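You operate a simulated robot arm through the tools that you are given. There is no shell and no other tool. Be economical: measure what you need, move in short steps, check, and stop when the job is done.

Carry out the task below with a simulated robot arm. There is one attempt and no reset: what you move stays moved.

JOB
Set the current to 3 and join the two clamped thick rods.
Fine: guard closed and white lever on Press, then hold the green button.

Only the result counts: the job must be done as asked and must still hold three seconds after the hand-in. Knocking over, shifting, dropping, spilling or breaking anything else fails it.

ROBOT AND FRAMES
A 7-joint arm with a two-finger parallel gripper, fixed in place. Base frame: the origin is at the foot of the arm, x ahead of it, y to its left, z up. Readings come in mm, degrees, newtons and seconds.
With the tool pointing down near the work surface it reaches from about 300 to 700 mm from the base axis. Its first joint turns from -66.0 to 66.0 degrees. Payload 1.57 kg.
The TCP is the grasp point between the finger pads, 30 mm short of the fingertips. In the tool frame z runs along the fingers and y along their closing line. The gripper opens to 110 mm. The fingers are 24 mm wide and 12 mm thick; the gripper's body (48 by 112 mm) begins 78 mm behind the TCP.
Orientation is told as [roll, pitch, yaw] about the base's x, y, z axes, in that order, counted from this pose: with the fingers straight down and closing along the base's y, the tool's x points along the base's -x, its y along +y and its z along -z.

CONTROLS
- The arm moves only by the tool play_rows. Its argument "deltas" is a list of rows, each an object of numbers (a shift or turn left out is 0, a gripper value left out holds the last): "ax", "ay", "az": the turn, a rotation vector about the tool's x, y, z in degrees; "x", "y", "z": the shift along the tool's x, y, z in mm; "fingers": the finger opening in mm, from 0 to 110. In form: [{"ax": .., "ay": .., "az": .., "x": .., "y": .., "z": .., "fingers": ..}, ...]. A call has 1 to 10 rows; each row shifts and turns the commanded pose from where the row before left it, along the tool's axes as they then stand. Rows are played at 5 a second. More than 50 mm and 8.6 degrees between two rows, or a gripper value outside its range, and nothing of the call is played. A pose out of reach is approached as far as the arm can. The call stops where the force on the tool passes 50 N (or 10 N more than at its start, if that is more) or the arm is blocked; 0.2 s more then pass. Each finger travels about 108 mm/s and halts on what it meets, pressing with about 33 N; the grip force reading is that of the motor and also rises with nothing between the fingers. The clock runs only during rows and for 0.2 s after the last one: add rows that do not move to give the fingers time. It gives the time, the measured TCP pose, the force on the tool (base axes), the opening and the grip force at its end, in the units of the frame above (readings bear some noise), and new pictures: "views" is both (left out), scene, wrist or none.
- Cameras (640 x 400 px; columns grow to the right, rows downward): "scene" is fixed at [165.7, -403.1, 1400.6]; the picture's right is [0.71, -0.70, 0.00], its down [-0.41, -0.42, -0.81] and it looks along [0.57, 0.57, -0.59] (base axes); focal length 216 px, centre (320, 200). "wrist" rides on the gripper at [-36, 0, -80] in the tool frame; the picture's right is [0.00, -1.00, 0.00], its down [0.97, 0.00, -0.24] and it looks along [0.24, 0.00, 0.97] (tool axes); focal length 218 px, centre (320, 200). There is no depth. A picture from a camera that has moved, and an enlarged one, comes with that camera's place and axes in the base frame and with its lens. The place of the scene camera against the robot may be out by one fixed shift of up to 12 mm in any direction.
- close_up(camera, box): a new picture of the part [left, top, right, bottom] of that camera's present view, enlarged. The clock stands still meanwhile.
- close_job(): hands the job in; it is judged then, once.

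Work in short steps. Places have to be worked out from the pictures, the camera data and where the tool is seen: move nearer, look again, correct. Check each grasp and each placing, and mend what went wrong. You have 120 turns and 150 pictures in all, those below and enlarged ones among them. Open the gripper and draw the arm clear of the work before you hand the job in, unless the task says otherwise; then end with one line.

The tools are called after ">>>" as a command line: name --argument value ..., lists and objects as JSON in quotes. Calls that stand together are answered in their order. play_rows: Moves the arm, as the interface text tells. Its arguments: {"type":"object","properties":{"deltas":{"type":"array","items":{"type":"object","properties":{"ax":{"type":"number"},"ay":{"type":"number"},"az":{"type":"number"},"x":{"type":"number"},"y":{"type":"number"},"z":{"type":"number"},"fingers":{"type":"number"}}}},"views":{"type":"string","enum":["both","scene","wrist","none"]}},"required":["deltas"]} The other tools are called the same way: close_up (camera, box) takes an enlarged picture of a part of a camera's view; close_job () hands the job in.

At the start:

```text
time: 0.0
position: [382.4, -230.6, 1253.3]
orientation: [0.0, 0.0, 0.0]
ft_force: [-0.2, -0.3, -1.2]
width: 110.0
gripper_force: 0.0
```

scene: 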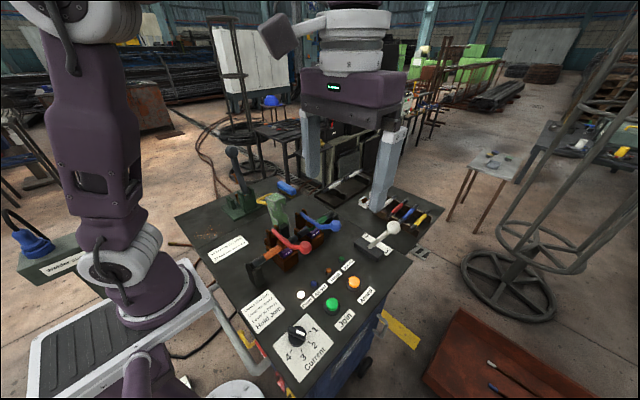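
wrist: 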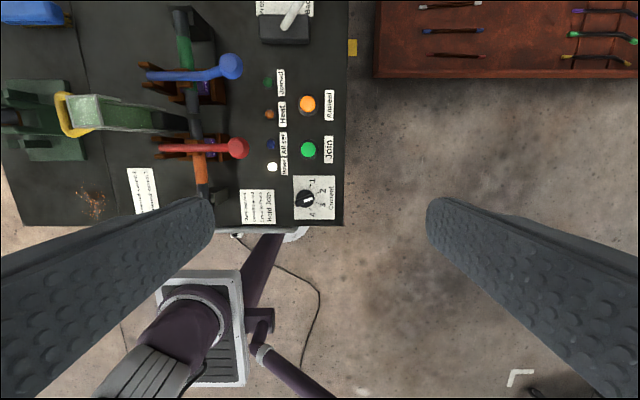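

The pictures show a butt-welder bench with a dial, buttons, levers and a guard. I'll enlarge both views to read the labels.

>>> close_up --camera "scene" --box '[230, 170, 440, 300]'

>>> close_up --camera "scene" --box '[220, 270, 400, 385]'

>>> close_up --camera "wrist" --box '[0, 0, 350, 220]'

>>> close_up --camera "wrist" --box '[230, 60, 350, 230]'

```text
3.05 times, centred on (335, 235) of scene
camera zoom: at [165.7, -403.1, 1400.6], right [0.71, -0.7, 0.0], down [-0.41, -0.42, -0.81], along [0.57, 0.57, -0.59], focal length 657 px, centre (274, 93)
```

zoom: 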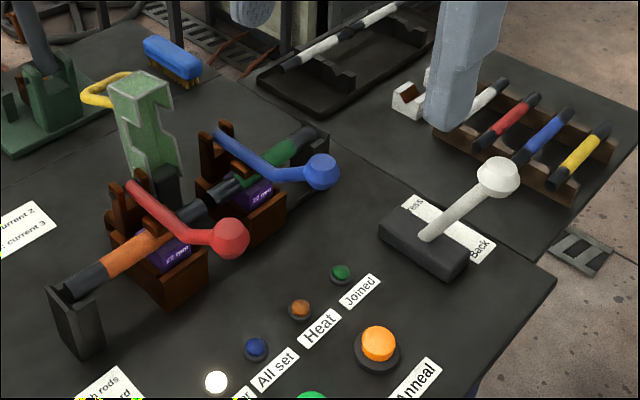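

```text
3.48 times, centred on (310, 328) of scene
camera zoom: at [165.7, -403.1, 1400.6], right [0.71, -0.7, 0.0], down [-0.41, -0.42, -0.81], along [0.57, 0.57, -0.59], focal length 750 px, centre (355, -244)
```

zoom: 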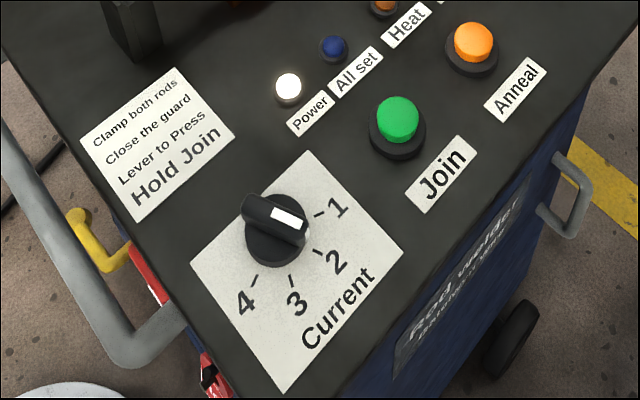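

```text
1.82 times, centred on (175, 110) of wrist
camera zoom: at [417.9, -230.8, 1332.6], right [0.0, -1.0, 0.0], down [-0.97, 0.0, 0.24], along [-0.24, 0.0, -0.97], focal length 397 px, centre (584, 364)
```

zoom: 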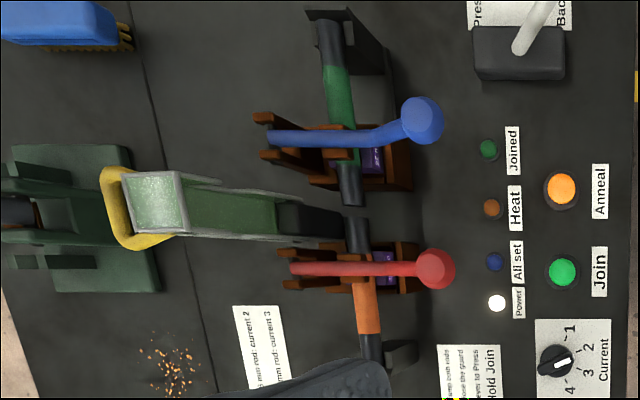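

```text
2.35 times, centred on (290, 145) of wrist
camera zoom: at [417.9, -230.8, 1332.6], right [0.0, -1.0, 0.0], down [-0.97, 0.0, 0.24], along [-0.24, 0.0, -0.97], focal length 514 px, centre (391, 329)
```

zoom: 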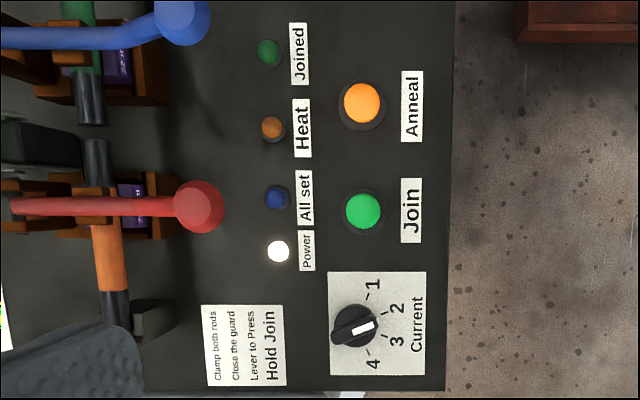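

The dial's pointer seems to be at 2, the guard is open, and the white lever is on Back. The dial is at about (298,-198) and 3 is one step clockwise. I'll move in above the dial for a closer look.

>>> play_rows --deltas '[{"x": 20, "y": 8, "z": 40}, {"x": 20, "y": 8, "z": 40}, {"x": 20, "y": 8, "z": 40}, {"x": 20, "y": 8, "z": 40}, {"x": 4, "y": 1, "z": 40}, {"z": 30}]' --views "wrist"

```text
time: 1.4
position: [298.8, -197.3, 1022.8]
orientation: [0.0, 0.1, -0.1]
ft_force: [0.2, -0.7, 0.3]
width: 109.9
gripper_force: 0.1
camera wrist: at [333.7, -198.0, 1102.1], right [0.0, -1.0, 0.0], down [-0.97, 0.0, 0.24], along [-0.24, 0.0, -0.97], focal length 218 px, centre (320, 200)
```

wrist: 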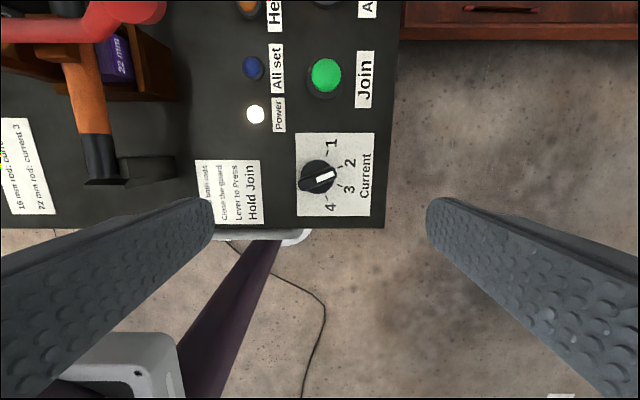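

The note reads 22 mm rod: current 3, which agrees with the job. I'll enlarge the dial.

>>> close_up --camera "wrist" --box '[280, 125, 390, 225]'

```text
4.00 times, centred on (335, 175) of wrist
camera zoom: at [333.7, -198.0, 1102.1], right [0.0, -1.0, 0.0], down [-0.97, 0.0, 0.24], along [-0.24, 0.0, -0.97], focal length 873 px, centre (260, 300)
```

zoom: 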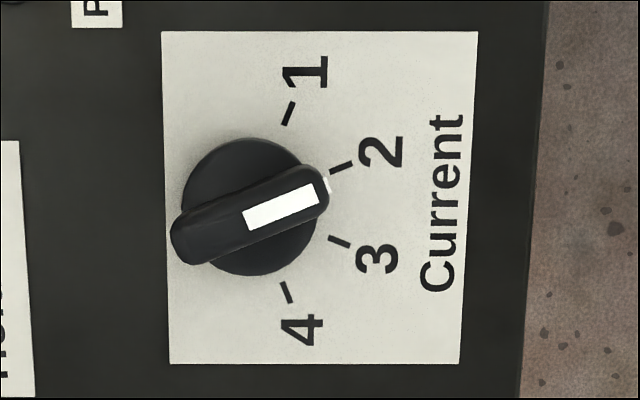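

The pointer is on 2, the bar lies at about -23° and the dial's centre is near (299,-195). I'll turn the tool so the fingers close across the bar, narrow the opening and come down part way.

>>> play_rows --deltas '[{"y": 2, "az": 8.5, "fingers": 60}, {"az": 8.5}, {"az": 8.5}, {"az": 8.5}, {"az": 8.5}, {"az": 8.5}, {"az": 8.5}, {"az": 7.5}, {"z": 40}, {"z": 40}]' --views "both"

```text
time: 3.6
position: [298.6, -196.2, 942.9]
orientation: [0.0, -0.2, -67.0]
ft_force: [0.1, 0.0, 0.5]
width: 60.0
gripper_force: 0.1
camera wrist: at [312.6, -228.8, 1021.7], right [-0.92, -0.39, 0.0], down [-0.38, 0.89, 0.24], along [-0.09, 0.22, -0.97], focal length 218 px, centre (320, 200)
```

scene: 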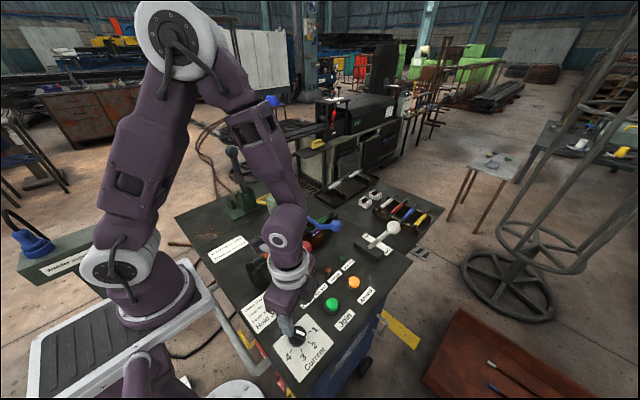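
wrist: 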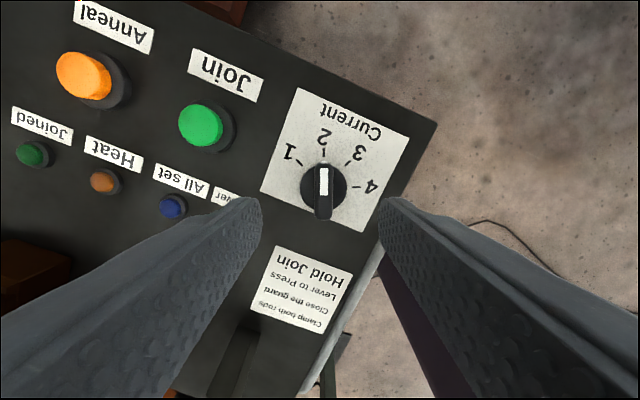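

The bar is square between the fingers and within about 3 mm of centre. I'll come down to TCP z≈880 and close.

>>> play_rows --deltas '[{"x": -2, "z": 30}, {"z": 20}, {"z": 12}, {"fingers": 30}, {"fingers": 0}, {}, {}]' --views "wrist"

```text
time: 5.2
position: [299.6, -197.0, 882.1]
orientation: [0.0, -0.1, -67.0]
ft_force: [0.3, -0.5, 0.4]
width: 0.4
gripper_force: 21.8
camera wrist: at [313.2, -230.4, 960.2], right [-0.92, -0.39, 0.0], down [-0.38, 0.89, 0.24], along [-0.09, 0.22, -0.97], focal length 218 px, centre (320, 200)
```

wrist: 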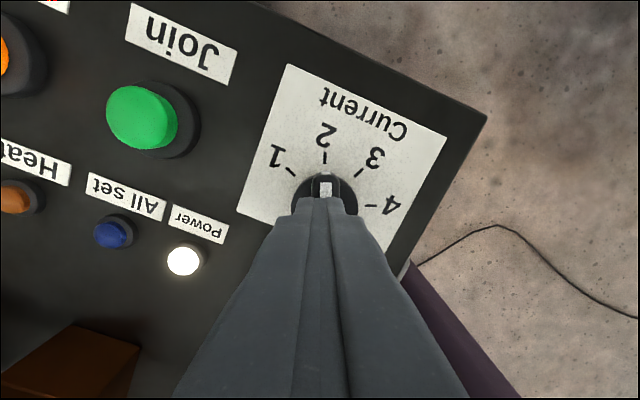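

The fingers closed above the bar, so the knob is lower than I guessed. I'll open, descend 14 mm more and close again.

>>> play_rows --deltas '[{"fingers": 50}, {}, {}, {"z": 7}, {"z": 7}, {"fingers": 25}, {"fingers": 0}, {}, {}]' --views "wrist"

```text
time: 7.2
position: [296.7, -198.8, 866.4]
orientation: [-0.1, 0.0, -67.2]
ft_force: [-38.3, -20.4, -0.5]
width: 16.0
gripper_force: 31.2
camera wrist: at [310.8, -231.6, 946.1], right [-0.92, -0.39, 0.0], down [-0.38, 0.9, 0.24], along [-0.1, 0.22, -0.97], focal length 218 px, centre (320, 200)
```

wrist: 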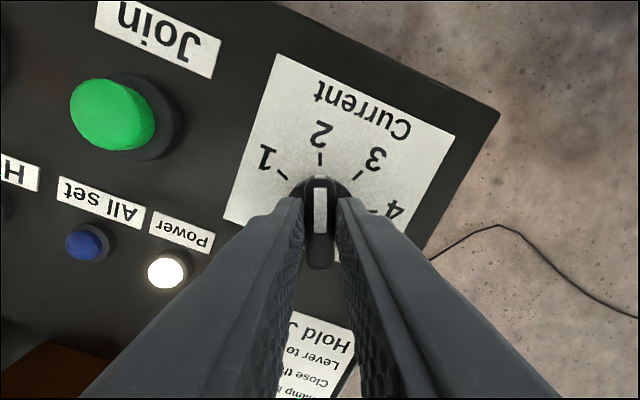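

The bar is gripped at 16 mm wide, but there is a sideways load of about 43 N along the closing line. I'll shift the hand about 3.5 mm that way to relieve it.

>>> play_rows --deltas '[{"y": -1.8}, {"y": -1.7}, {}]' --views "none"

>>> close_up --camera "wrist" --box '[220, 130, 420, 290]'

```text
time: 8.0
position: [296.9, -197.8, 868.3]
orientation: [0.1, 0.0, -66.9]
ft_force: [-12.4, -3.8, 0.0]
width: 15.9
gripper_force: 31.2
```

```text
2.50 times, centred on (320, 210) of wrist
camera zoom: at [310.5, -231.7, 946.4], right [-0.92, -0.39, 0.0], down [-0.38, 0.89, 0.24], along [-0.09, 0.22, -0.97], focal length 546 px, centre (320, 175)
```

zoom: 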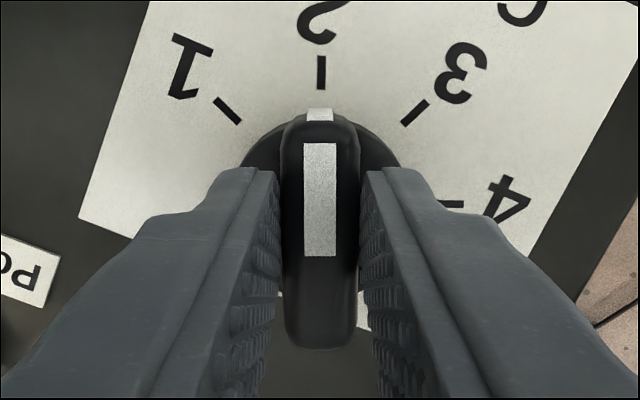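

The load has dropped to about 13 N and the bar is well centred. I'll turn the dial 45° clockwise to 3.

>>> play_rows --deltas '[{"az": 7.5}, {"az": 7.5}, {"az": 7.5}, {"az": 7.5}, {"az": 7.5}, {"az": 7.5}, {}]' --views "wrist"

>>> close_up --camera "wrist" --box '[220, 130, 420, 290]'

```text
time: 9.6
position: [293.9, -199.4, 867.4]
orientation: [0.0, 0.1, -112.1]
ft_force: [-32.0, 2.7, 0.7]
width: 15.7
gripper_force: 31.6
camera wrist: at [280.5, -231.8, 946.6], right [-0.93, 0.38, 0.0], down [0.37, 0.9, 0.24], along [0.09, 0.22, -0.97], focal length 218 px, centre (320, 200)
```

wrist: 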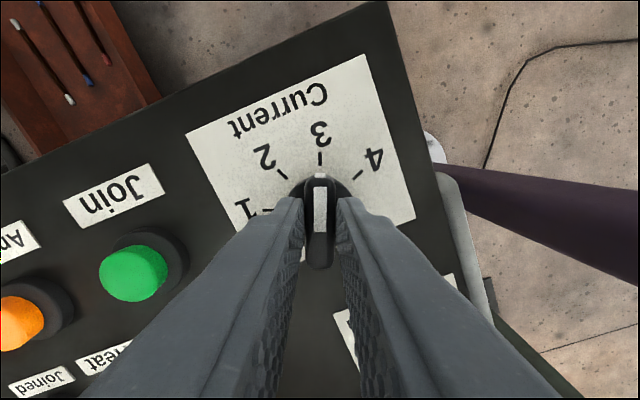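

```text
2.50 times, centred on (320, 210) of wrist
camera zoom: at [280.5, -231.8, 946.6], right [-0.93, 0.38, 0.0], down [0.37, 0.9, 0.24], along [0.09, 0.22, -0.97], focal length 546 px, centre (320, 175)
```

zoom: 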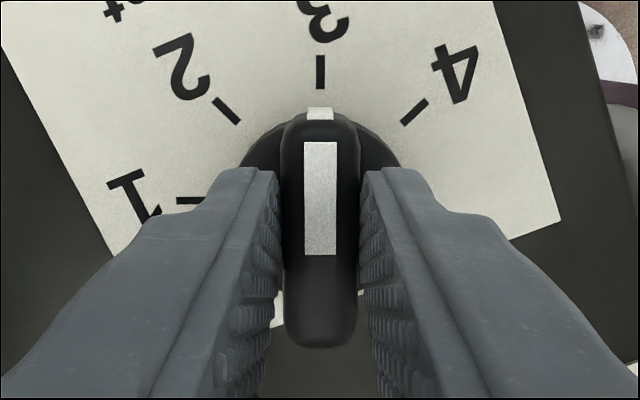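

The pointer is on 3. I'll relieve the side load, open and rise straight up.

>>> play_rows --deltas '[{"y": -2}, {"fingers": 45}, {}, {"z": -15}, {"z": -30}, {"z": -45}, {"z": -45, "az": -8.5}, {"az": -8.5}, {"az": -8.5}, {"az": -8.5}]' --views "none"

>>> play_rows --deltas '[{"az": -8.5}, {"az": -8.5}, {"az": -8.5}, {"az": -8.5}, {"az": -8.5}, {"az": -8.5}, {"az": -8.5}, {"az": -8.5}, {"az": -8.5, "fingers": 0}, {"az": -1.5}]' --views "wrist"

>>> close_up --camera "wrist" --box '[280, 125, 390, 225]'

```text
time: 11.8
position: [293.2, -199.0, 1003.1]
orientation: [-0.1, 0.0, -77.9]
ft_force: [0.2, -0.3, 0.6]
width: 45.1
gripper_force: 0.0
```

```text
time: 14.0
position: [293.5, -198.1, 1002.1]
orientation: [0.0, 0.0, 0.1]
ft_force: [0.5, -0.2, 0.4]
width: 0.1
gripper_force: 20.9
camera wrist: at [329.6, -198.2, 1081.7], right [0.0, -1.0, 0.0], down [-0.97, 0.0, 0.24], along [-0.24, 0.0, -0.97], focal length 218 px, centre (320, 200)
```

wrist: 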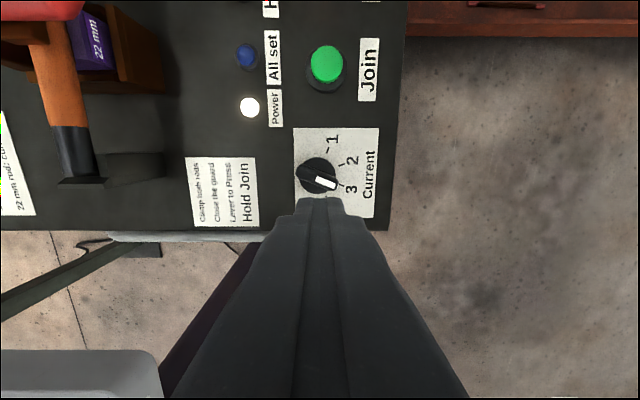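

```text
4.00 times, centred on (335, 175) of wrist
camera zoom: at [329.6, -198.2, 1081.7], right [0.0, -1.0, 0.0], down [-0.97, 0.0, 0.24], along [-0.24, 0.0, -0.97], focal length 873 px, centre (260, 300)
```

zoom: 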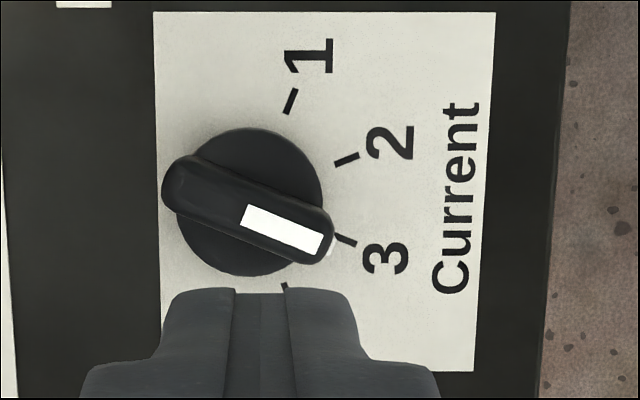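

The dial is firmly on 3. Next is the guard: I'll rise and move above the clamps for a closer view.

>>> play_rows --deltas '[{"z": -45}, {"z": -45}, {"z": -45, "x": -10, "y": 10}, {"x": -25, "y": 35}, {"x": -25, "y": 35}, {"x": -25, "y": 35}, {"x": -25, "y": 35}, {"x": -20, "y": 35}, {}]' --views "both"

>>> close_up --camera "wrist" --box '[100, 0, 500, 250]'

>>> close_up --camera "scene" --box '[220, 180, 360, 280]'

```text
time: 16.0
position: [424.4, -13.4, 1136.7]
orientation: [0.0, 0.1, 0.0]
ft_force: [0.6, -0.4, -0.8]
width: 0.0
gripper_force: 21.6
camera wrist: at [460.2, -13.4, 1216.4], right [0.0, -1.0, 0.0], down [-0.97, 0.0, 0.24], along [-0.24, 0.0, -0.97], focal length 218 px, centre (320, 200)
```

scene: 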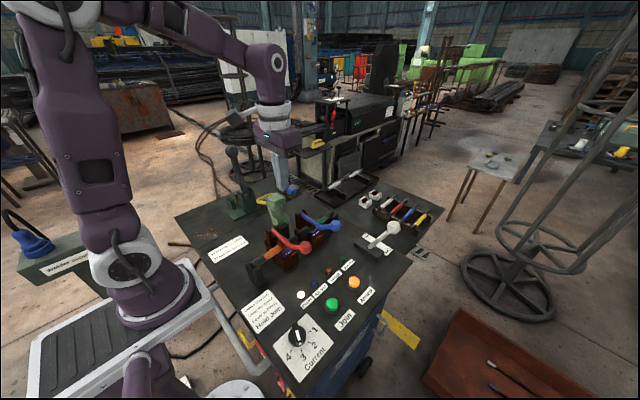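
wrist: 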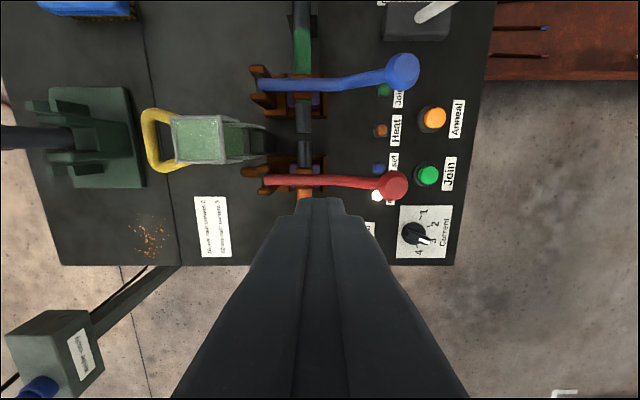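

```text
1.60 times, centred on (300, 125) of wrist
camera zoom: at [460.2, -13.4, 1216.4], right [0.0, -1.0, 0.0], down [-0.97, 0.0, 0.24], along [-0.24, 0.0, -0.97], focal length 349 px, centre (352, 320)
```

zoom: 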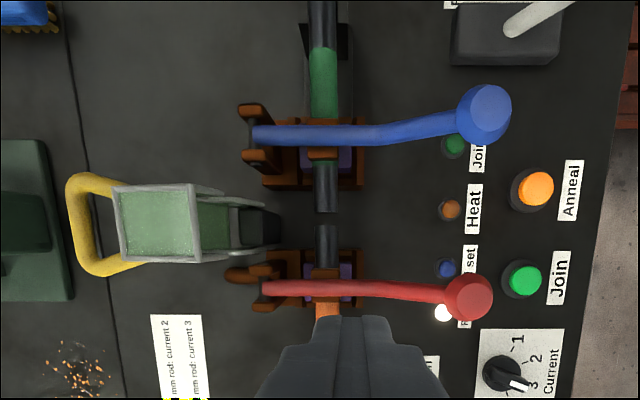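

```text
4.00 times, centred on (290, 230) of scene
camera zoom: at [165.7, -403.1, 1400.6], right [0.71, -0.7, 0.0], down [-0.41, -0.42, -0.81], along [0.57, 0.57, -0.59], focal length 862 px, centre (440, 80)
```

zoom: 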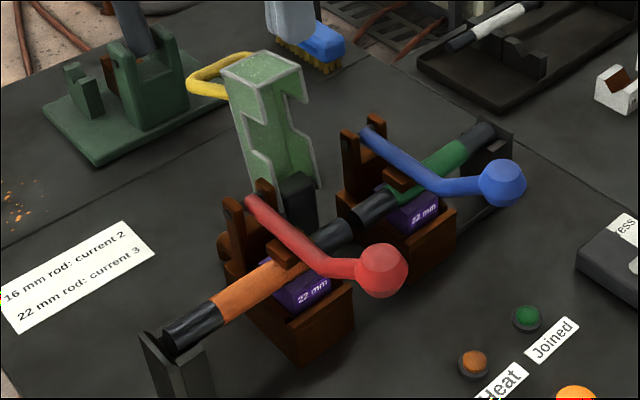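

The guard is a hinged hood leaning back towards +y, hinged near (465,65,865), with its yellow handle at about (467,155,992). I'll put the closed fingers behind the handle at (467,198) and lower them, so I can push it towards -y.

>>> play_rows --deltas '[{"x": -20, "y": 40}, {"x": -23, "y": 40}, {"y": 45}, {"y": 45}, {"y": 41}, {"z": 40}, {"z": 40}, {"z": 40}, {"z": 27}, {}]' --views "both"

>>> close_up --camera "scene" --box '[220, 150, 360, 250]'

```text
time: 18.2
position: [467.5, 198.0, 989.9]
orientation: [0.0, 0.1, 0.0]
ft_force: [-0.5, 0.3, -0.1]
width: 0.1
gripper_force: 20.9
camera wrist: at [502.8, 197.6, 1069.0], right [0.0, -1.0, 0.0], down [-0.97, 0.0, 0.24], along [-0.24, 0.0, -0.97], focal length 218 px, centre (320, 200)
```

scene: 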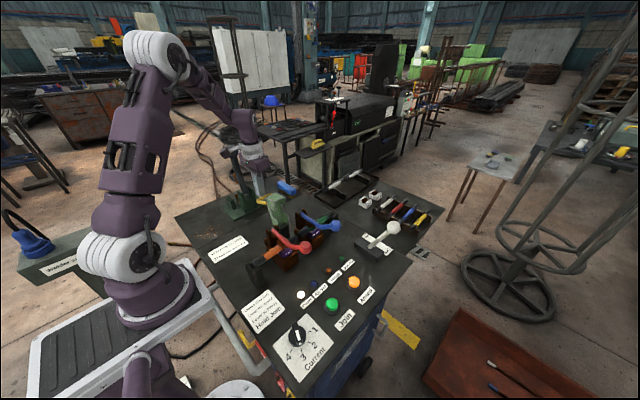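
wrist: 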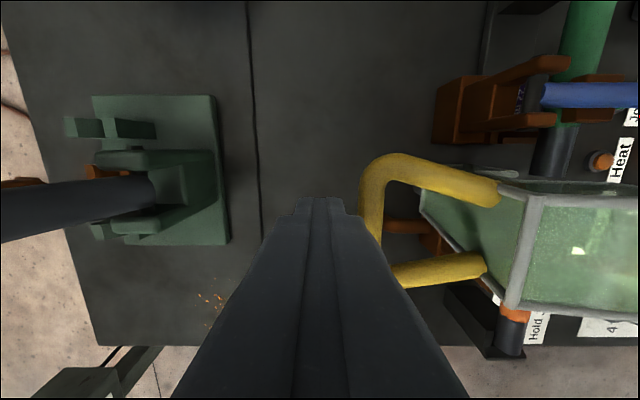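

```text
4.00 times, centred on (290, 200) of scene
camera zoom: at [165.7, -403.1, 1400.6], right [0.71, -0.7, 0.0], down [-0.41, -0.42, -0.81], along [0.57, 0.57, -0.59], focal length 862 px, centre (440, 200)
```

zoom: 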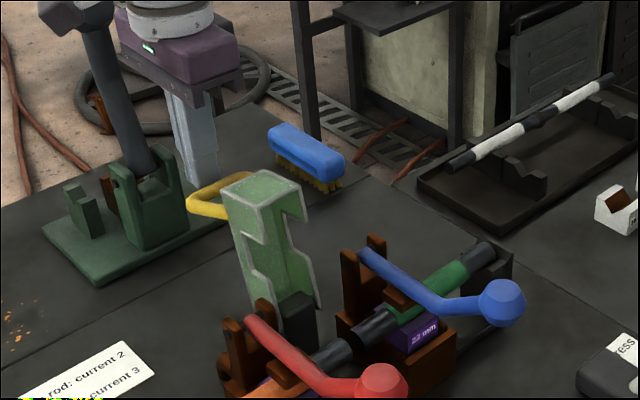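

The fingers are just outside the handle loop. I'll push towards -y in small steps.

>>> play_rows --deltas '[{"y": -12}, {"y": -12}, {"y": -12}, {"y": -12}, {"y": -12}, {"y": -12}, {"y": -12}]' --views "both"

```text
time: 18.8
position: [466.7, 185.4, 992.9]
orientation: [1.1, -0.5, 0.4]
ft_force: [-3.4, 6.1, 4.4]
width: 0.1
gripper_force: 21.6
stopped in row 2: the force on the tool passed its limit (the readings are from after the stop); the commanded pose is now the measured one
camera wrist: at [501.9, 184.4, 1072.6], right [0.01, -1.0, -0.02], down [-0.97, -0.01, 0.23], along [-0.23, 0.02, -0.97], focal length 218 px, centre (320, 200)
```

scene: 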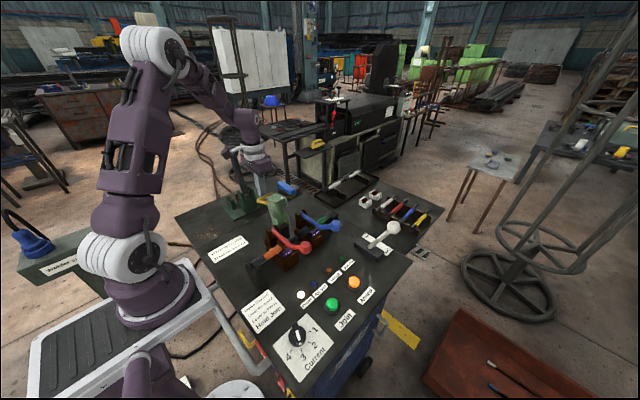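
wrist: 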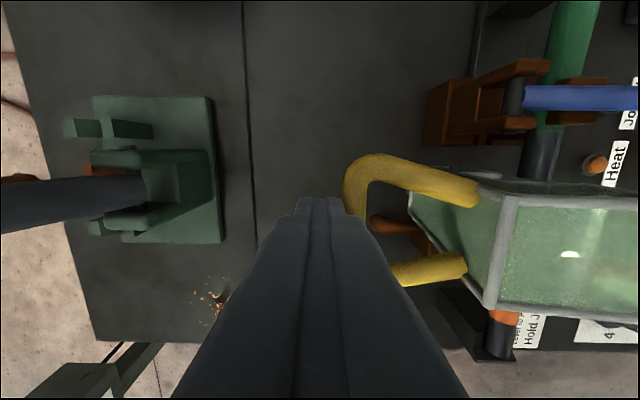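

Contact with the handle at y≈185 tripped the force limit on impact. I'll carry on more slowly.

>>> play_rows --deltas '[{"y": -2}, {"y": -3}, {"y": -3}, {"y": -4}, {"y": -4}, {"y": -4}, {"y": -4}, {"y": -4}]' --views "wrist"

```text
time: 19.6
position: [466.3, 182.4, 994.3]
orientation: [1.6, -0.8, 0.7]
ft_force: [-2.8, 7.0, 5.5]
width: 0.1
gripper_force: 21.1
stopped in row 3: the force on the tool passed its limit (the readings are from after the stop); the commanded pose is now the measured one
camera wrist: at [501.9, 181.5, 1074.3], right [0.01, -1.0, -0.03], down [-0.97, -0.02, 0.23], along [-0.23, 0.03, -0.97], focal length 218 px, centre (320, 200)
```

wrist: 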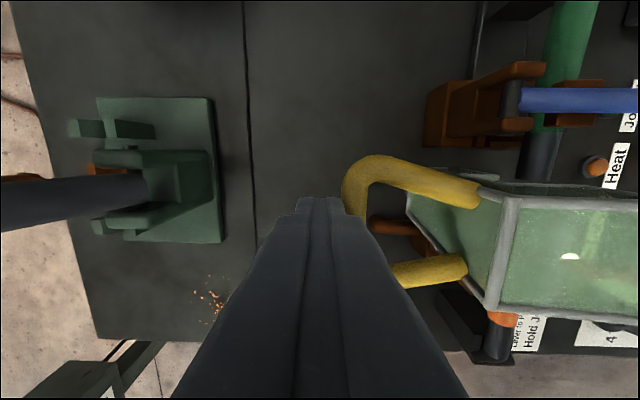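

The push is being resisted. I'll look closely at the contact before pushing any harder.

>>> close_up --camera "scene" --box '[210, 130, 330, 240]'

>>> close_up --camera "wrist" --box '[280, 120, 600, 320]'

```text
3.64 times, centred on (270, 185) of scene
camera zoom: at [165.6, -403.0, 1400.7], right [0.71, -0.7, 0.0], down [-0.41, -0.42, -0.81], along [0.57, 0.57, -0.59], focal length 784 px, centre (502, 254)
```

zoom: 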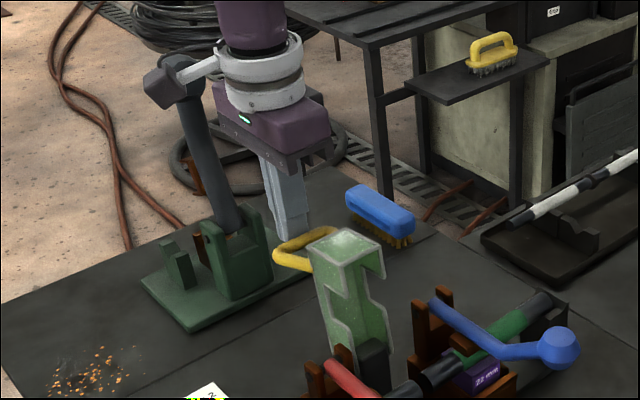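

```text
2.00 times, centred on (440, 220) of wrist
camera zoom: at [501.9, 181.5, 1074.3], right [0.01, -1.0, -0.03], down [-0.97, -0.02, 0.23], along [-0.23, 0.03, -0.97], focal length 436 px, centre (80, 160)
```

zoom: 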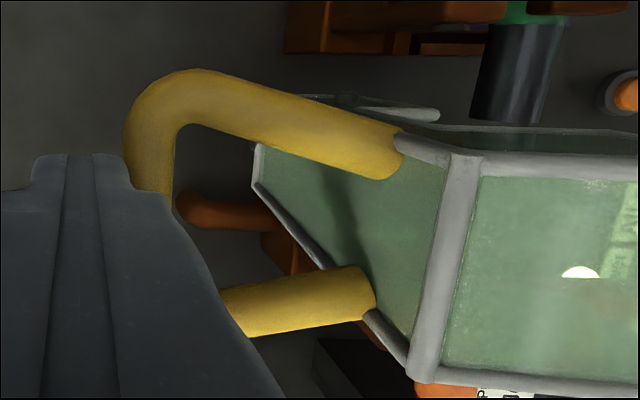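

The scene view shows the hood has moved slightly (about 2 px), so the hinge is stiff or damped rather than blocked. I'll push very slowly to see whether it yields.

>>> play_rows --deltas '[{"y": -1}, {"y": -1}, {"y": -1}, {"y": -1}, {"y": -1}, {"y": -1}, {"y": -1}, {"y": -1}, {"y": -1}, {"y": -1}]' --views "none"

```text
time: 21.0
position: [467.3, 180.2, 996.0]
orientation: [2.0, -1.1, 0.7]
ft_force: [-2.8, 6.5, 5.8]
width: 0.0
gripper_force: 22.0
stopped in row 6: the force on the tool passed its limit (the readings are from after the stop); the commanded pose is now the measured one
```

Again only about 2 mm for roughly 50 N. I'll check whether the hood is really moving.

>>> play_rows --deltas '[{}]' --views "scene"

>>> close_up --camera "scene" --box '[250, 160, 330, 210]'

>>> close_up --camera "scene" --box '[200, 90, 320, 200]'

```text
time: 21.4
position: [468.2, 179.1, 995.7]
orientation: [1.9, -1.1, 0.7]
ft_force: [-2.4, 8.3, 5.8]
width: 0.1
gripper_force: 21.2
```

scene: 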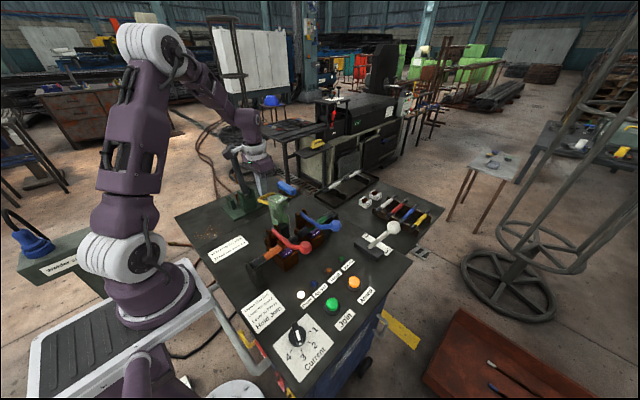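

```text
8.00 times, centred on (290, 185) of scene
camera zoom: at [165.5, -403.0, 1400.7], right [0.71, -0.7, 0.0], down [-0.41, -0.42, -0.81], along [0.57, 0.57, -0.59], focal length 1725 px, centre (560, 320)
```

zoom: 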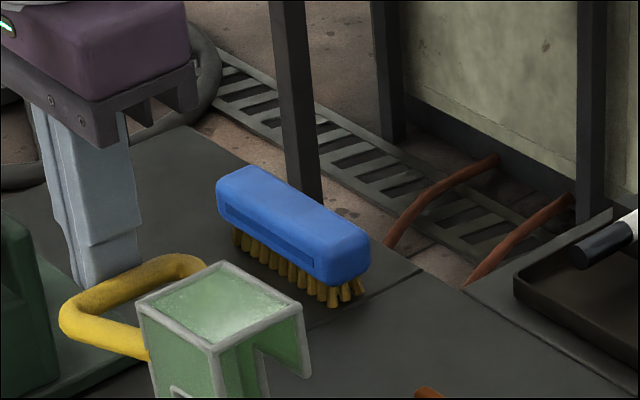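

```text
3.64 times, centred on (260, 145) of scene
camera zoom: at [165.5, -403.0, 1400.7], right [0.71, -0.7, 0.0], down [-0.41, -0.42, -0.81], along [0.57, 0.57, -0.59], focal length 784 px, centre (538, 400)
```

zoom: 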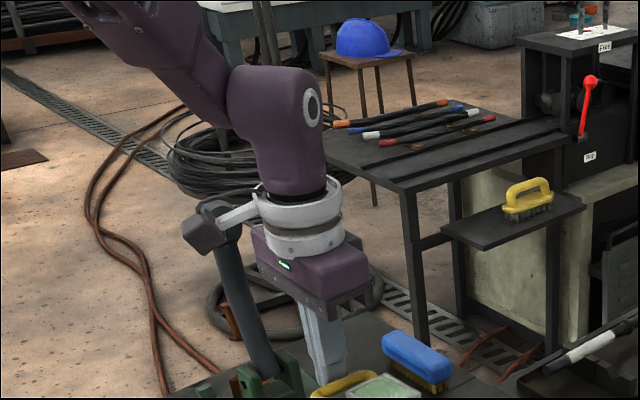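

The enlarged view shows the fingertip sitting at the handle bar's own height, so it is wedging over the bar instead of pushing from behind. I'll back off, straighten the tool and go 38 mm lower before pushing.

>>> play_rows --deltas '[{"y": 10}, {"y": 15}, {"ax": 1.9, "ay": 1.1, "az": 0.7}, {"z": 20}, {"z": 20}, {}]' --views "both"

>>> close_up --camera "scene" --box '[250, 170, 330, 220]'

```text
time: 22.8
position: [466.9, 204.1, 957.2]
orientation: [0.0, -0.1, -0.1]
ft_force: [0.6, 0.1, -0.1]
width: 0.0
gripper_force: 21.0
camera wrist: at [503.5, 204.2, 1035.9], right [0.0, -1.0, 0.0], down [-0.97, 0.0, 0.24], along [-0.24, 0.0, -0.97], focal length 218 px, centre (320, 200)
```

scene: 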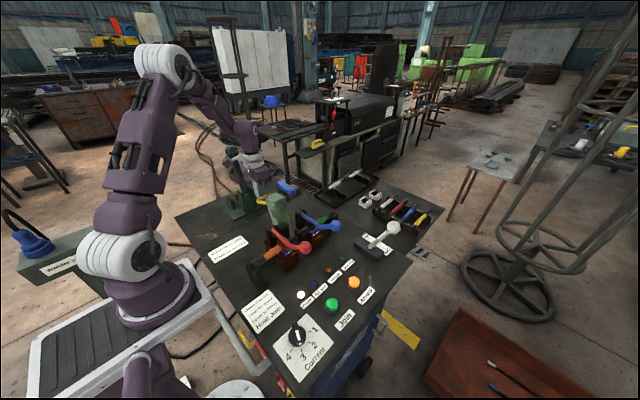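
wrist: 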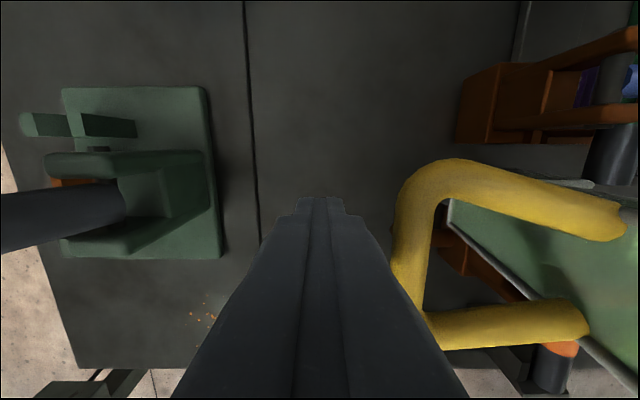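

```text
8.00 times, centred on (290, 195) of scene
camera zoom: at [165.7, -403.1, 1400.6], right [0.71, -0.7, 0.0], down [-0.41, -0.42, -0.81], along [0.57, 0.57, -0.59], focal length 1725 px, centre (560, 240)
```

zoom: 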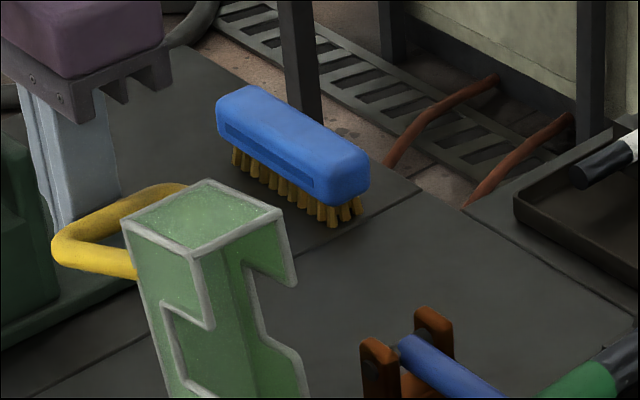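

The fingertip is now about 25 mm below the bar, which I put at about (462,175,950). I'll push towards -y again.

>>> play_rows --deltas '[{"y": -8}, {"y": -5}, {"y": -4}, {"y": -4}, {"y": -4}, {"y": -5}, {"y": -6}, {"y": -6}, {"y": -6}, {"y": -6}]' --views "scene"

```text
time: 25.0
position: [467.8, 151.0, 956.9]
orientation: [0.1, 0.1, 0.0]
ft_force: [0.0, 1.0, 0.1]
width: 0.0
gripper_force: 21.4
```

scene: 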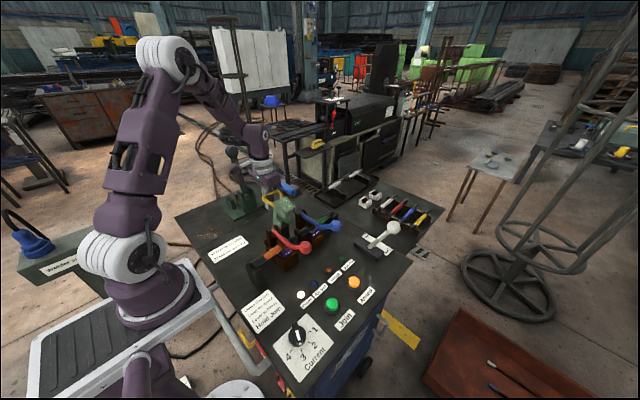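

The guard now swings with only about 1 N. I'll keep going and raise slightly as the handle rises.

>>> play_rows --deltas '[{"y": -8, "z": -3}, {"y": -8, "z": -3}, {"y": -8, "z": -3}, {"y": -8, "z": -3}, {"y": -8, "z": -3}, {"y": -8, "z": -3}, {"y": -8, "z": -3}, {"y": -8, "z": -3}]' --views "both"

>>> close_up --camera "scene" --box '[240, 150, 340, 220]'

```text
time: 26.8
position: [467.8, 86.9, 981.2]
orientation: [0.0, 0.0, -0.1]
ft_force: [0.0, 0.9, 0.3]
width: 0.0
gripper_force: 21.1
camera wrist: at [504.1, 86.4, 1059.5], right [0.0, -1.0, 0.0], down [-0.97, 0.0, 0.24], along [-0.24, 0.0, -0.97], focal length 218 px, centre (320, 200)
```

scene: 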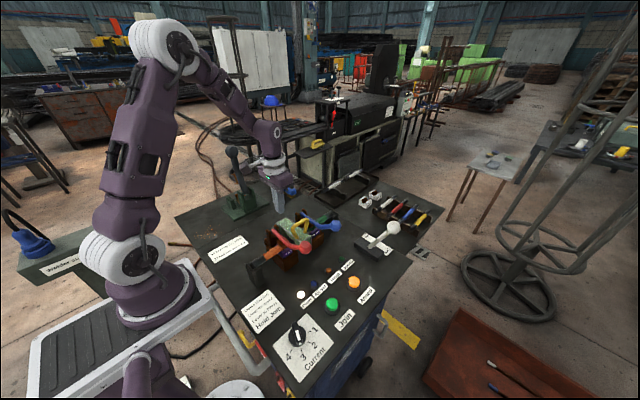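
wrist: 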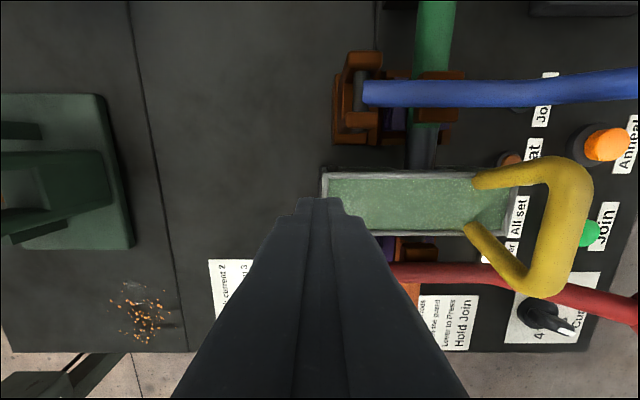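

```text
5.71 times, centred on (290, 185) of scene
camera zoom: at [165.7, -403.1, 1400.6], right [0.71, -0.7, 0.0], down [-0.41, -0.42, -0.81], along [0.57, 0.57, -0.59], focal length 1232 px, centre (491, 286)
```

zoom: 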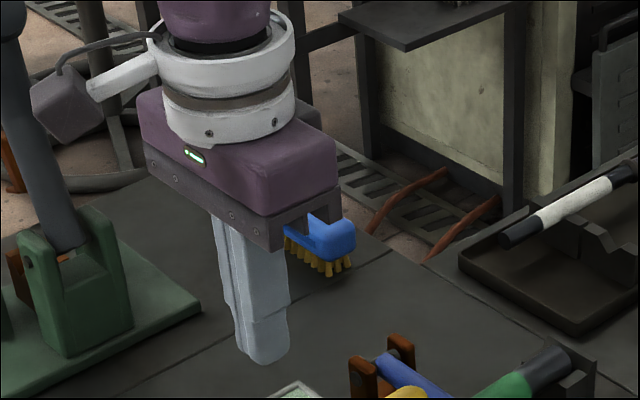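

The guard has fallen forward over the joint by itself. I'll check that it is seated.

>>> close_up --camera "scene" --box '[245, 200, 365, 275]'

```text
5.33 times, centred on (305, 238) of scene
camera zoom: at [165.7, -403.1, 1400.6], right [0.71, -0.7, 0.0], down [-0.41, -0.42, -0.81], along [0.57, 0.57, -0.59], focal length 1150 px, centre (400, 0)
```

zoom: 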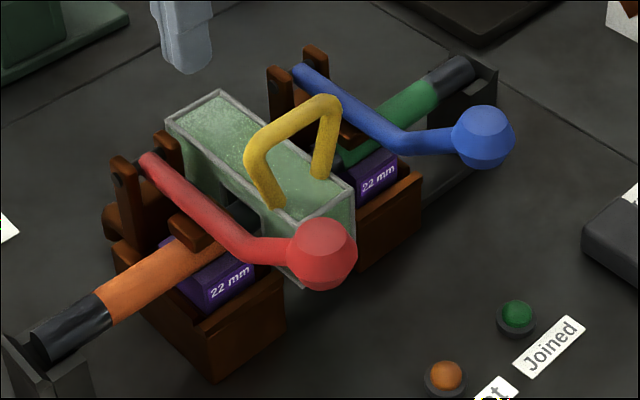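

The guard is closed over the joint. Next I'll rise and move towards the white lever to locate it.

>>> play_rows --deltas '[{"z": -45}, {"z": -45}, {"z": -35, "x": -15, "y": -30}, {"x": -15, "y": -42}, {"x": -20, "y": -42}, {"x": -20, "y": -42}, {"x": -20, "y": -42}, {"x": -20, "y": -42}, {"y": -40}, {}]' --views "both"

>>> close_up --camera "scene" --box '[340, 200, 440, 270]'

```text
time: 29.0
position: [578.6, -195.1, 1106.7]
orientation: [0.0, 0.0, 0.0]
ft_force: [0.5, 0.0, 0.4]
width: 0.0
gripper_force: 21.5
camera wrist: at [614.6, -194.2, 1184.4], right [0.0, -1.0, 0.0], down [-0.97, 0.0, 0.24], along [-0.24, 0.0, -0.97], focal length 218 px, centre (320, 200)
```

scene: 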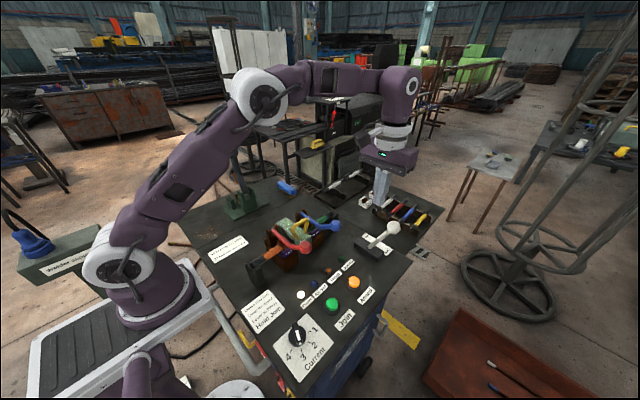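
wrist: 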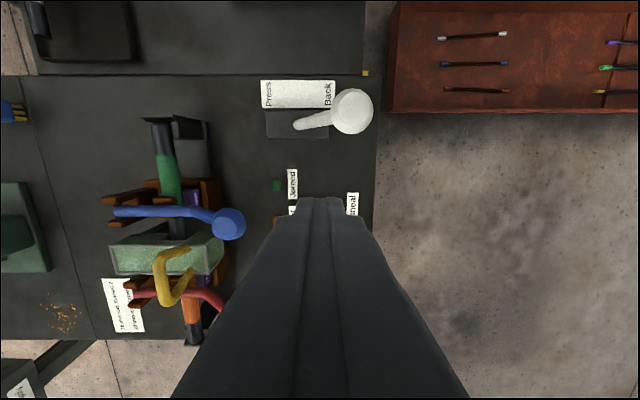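

```text
5.71 times, centred on (390, 235) of scene
camera zoom: at [165.7, -403.2, 1400.6], right [0.71, -0.7, 0.0], down [-0.41, -0.42, -0.81], along [0.57, 0.57, -0.59], focal length 1232 px, centre (-80, 0)
```

zoom: 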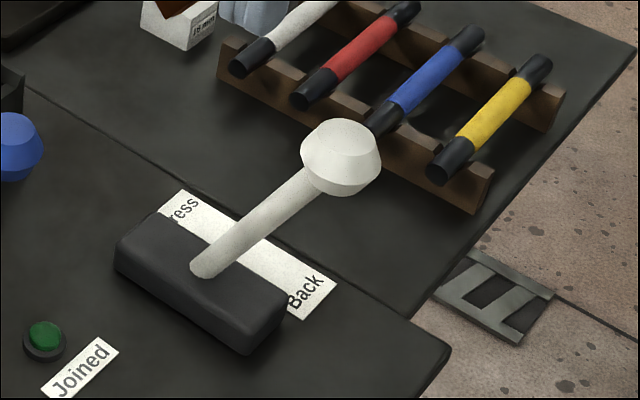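

The lever knob is at about (648,-226,963), roughly 40 mm across, with its pivot at about (645,-166,858), so it swings along y. I'll straddle the knob with the fingers open to 80 mm and lower over it.

>>> play_rows --deltas '[{"x": -22, "y": -10, "fingers": 80}, {"x": -22, "y": -10}, {"x": -22, "y": -11}, {}, {"z": 30}, {"z": 30}, {"z": 20}]' --views "both"

```text
time: 30.6
position: [611.0, -207.6, 1025.1]
orientation: [0.1, 0.0, 0.1]
ft_force: [0.5, -0.1, -0.1]
width: 80.1
gripper_force: 0.0
out of reach, approached as far as the arm can: row 2, 3
camera wrist: at [646.9, -208.1, 1104.2], right [0.0, -1.0, 0.0], down [-0.97, 0.0, 0.24], along [-0.24, 0.0, -0.97], focal length 218 px, centre (320, 200)
```

scene: 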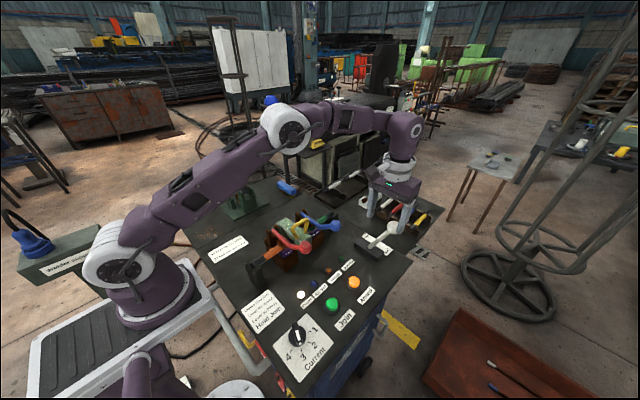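
wrist: 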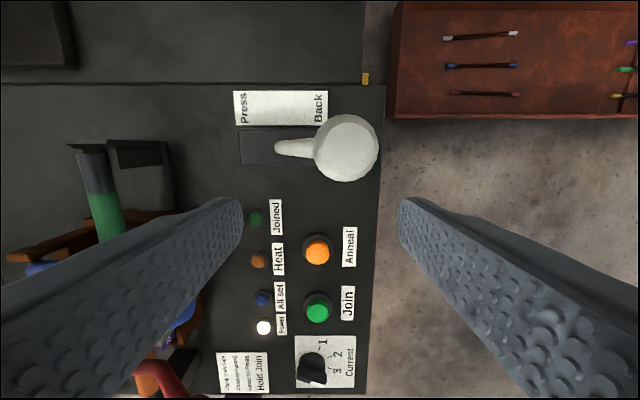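

The arm runs out of reach forward at this height. I'll line up in y, descend in front of the lever and then slide forward with the knob between the fingers.

>>> play_rows --deltas '[{"y": -9}, {"y": -9}, {"z": 25}, {"z": 20}, {"x": -10}, {"x": -10}, {"x": -10}]' --views "both"

```text
time: 32.2
position: [639.7, -227.2, 981.7]
orientation: [0.0, 0.2, 0.0]
ft_force: [-0.4, 0.3, -0.7]
width: 80.1
gripper_force: 0.0
camera wrist: at [676.3, -226.8, 1059.7], right [0.0, -1.0, 0.0], down [-0.97, 0.0, 0.24], along [-0.24, 0.0, -0.97], focal length 218 px, centre (320, 200)
```

scene: 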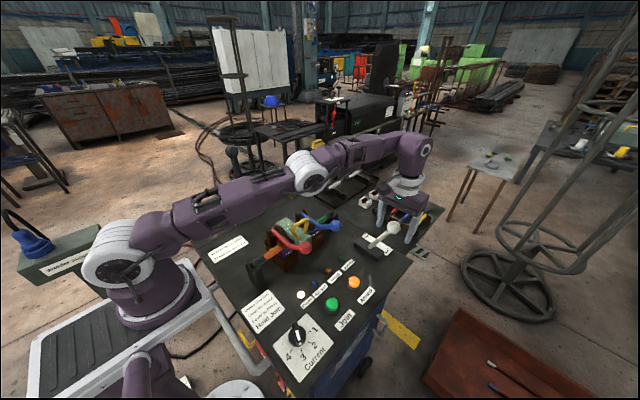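
wrist: 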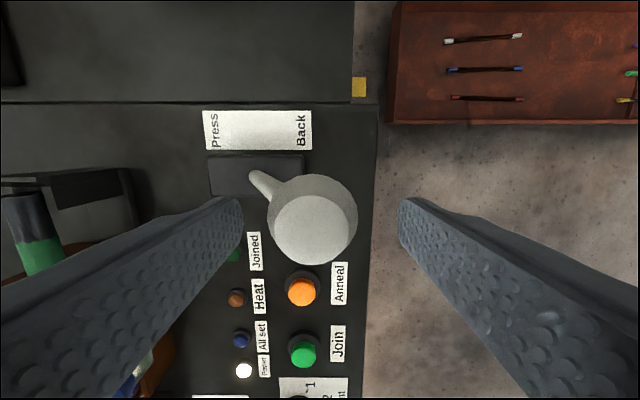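

The knob is between the fingers. I'll carry it towards +y (Press), with the right finger pushing.

>>> play_rows --deltas '[{"y": 8}, {"y": 8}, {"y": 6}, {"y": 6}, {"y": 8}, {"y": 8}, {"y": 8}, {"y": 8}, {"y": 8}, {"y": 8}]' --views "wrist"

```text
time: 34.4
position: [640.2, -150.6, 981.2]
orientation: [0.0, 0.0, 0.1]
ft_force: [-0.5, -0.5, -0.5]
width: 80.0
gripper_force: 0.1
camera wrist: at [676.4, -150.6, 1059.7], right [0.0, -1.0, 0.0], down [-0.97, 0.0, 0.24], along [-0.24, 0.0, -0.97], focal length 218 px, centre (320, 200)
```

wrist: 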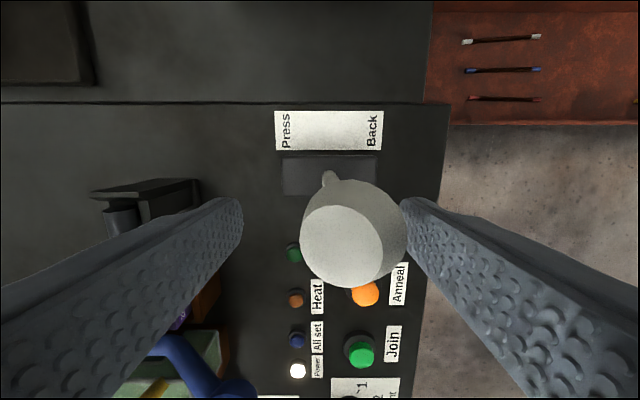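

The lever is following, and it is near vertical now. I'll continue towards Press.

>>> play_rows --deltas '[{"y": 8}, {"y": 8}, {"y": 8}, {"y": 8}, {"y": 8}, {"y": 8}, {"y": 8}, {"y": 5}, {"y": 4}]' --views "both"

```text
time: 36.4
position: [641.2, -85.4, 979.7]
orientation: [0.0, 0.0, -0.1]
ft_force: [0.1, 0.0, -1.0]
width: 80.0
gripper_force: 0.0
camera wrist: at [676.4, -85.7, 1059.5], right [0.0, -1.0, 0.0], down [-0.97, 0.0, 0.24], along [-0.24, 0.0, -0.97], focal length 218 px, centre (320, 200)
```

scene: 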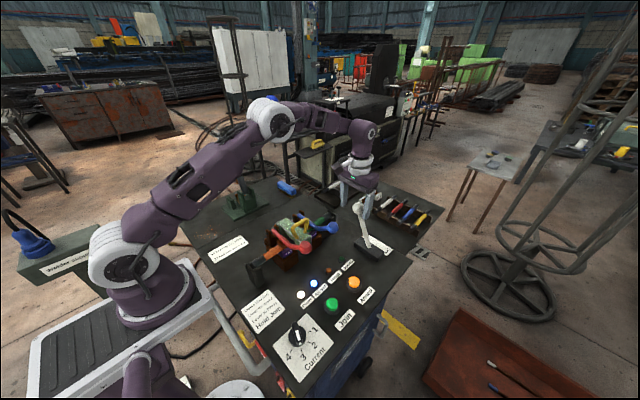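
wrist: 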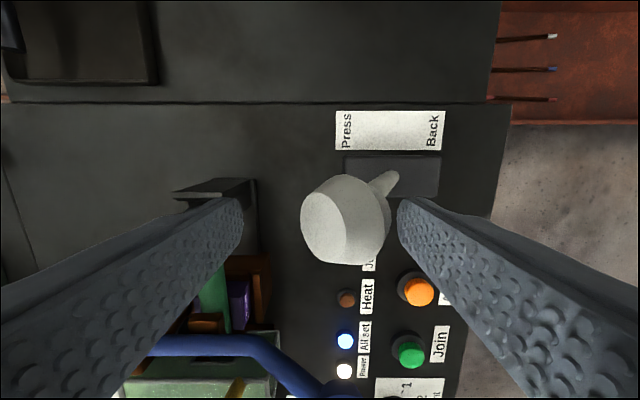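

The blue "All set" light is on. I'll lift off the lever, draw back and close the fingers, heading for the Join button. Combining earlier views puts it at about (413,-204) with its top near z≈826.

>>> play_rows --deltas '[{"z": -25}, {"z": -25}, {"x": 40}, {"x": 45, "y": -20}, {"x": 45, "y": -35, "fingers": 0}, {"x": 45, "y": -35}, {"x": 45, "y": -28}, {"x": 8}, {"z": 30}, {}]' --views "both"

>>> close_up --camera "scene" --box '[290, 190, 410, 275]'

```text
refused: row 5 steps farther than a row can; nothing moved
```

```text
4.71 times, centred on (350, 232) of scene
camera zoom: at [165.7, -403.1, 1400.6], right [0.71, -0.7, 0.0], down [-0.41, -0.42, -0.81], along [0.57, 0.57, -0.59], focal length 1015 px, centre (179, 47)
```

zoom: 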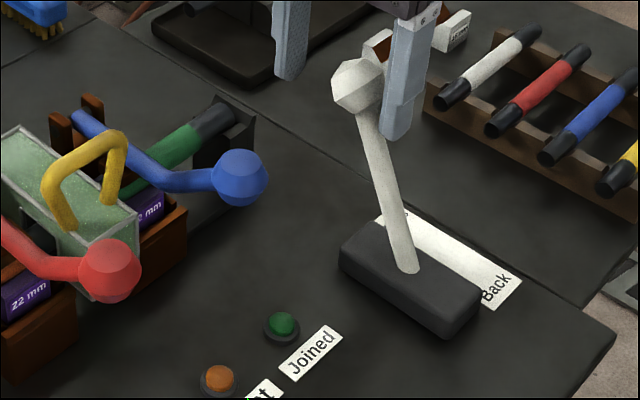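

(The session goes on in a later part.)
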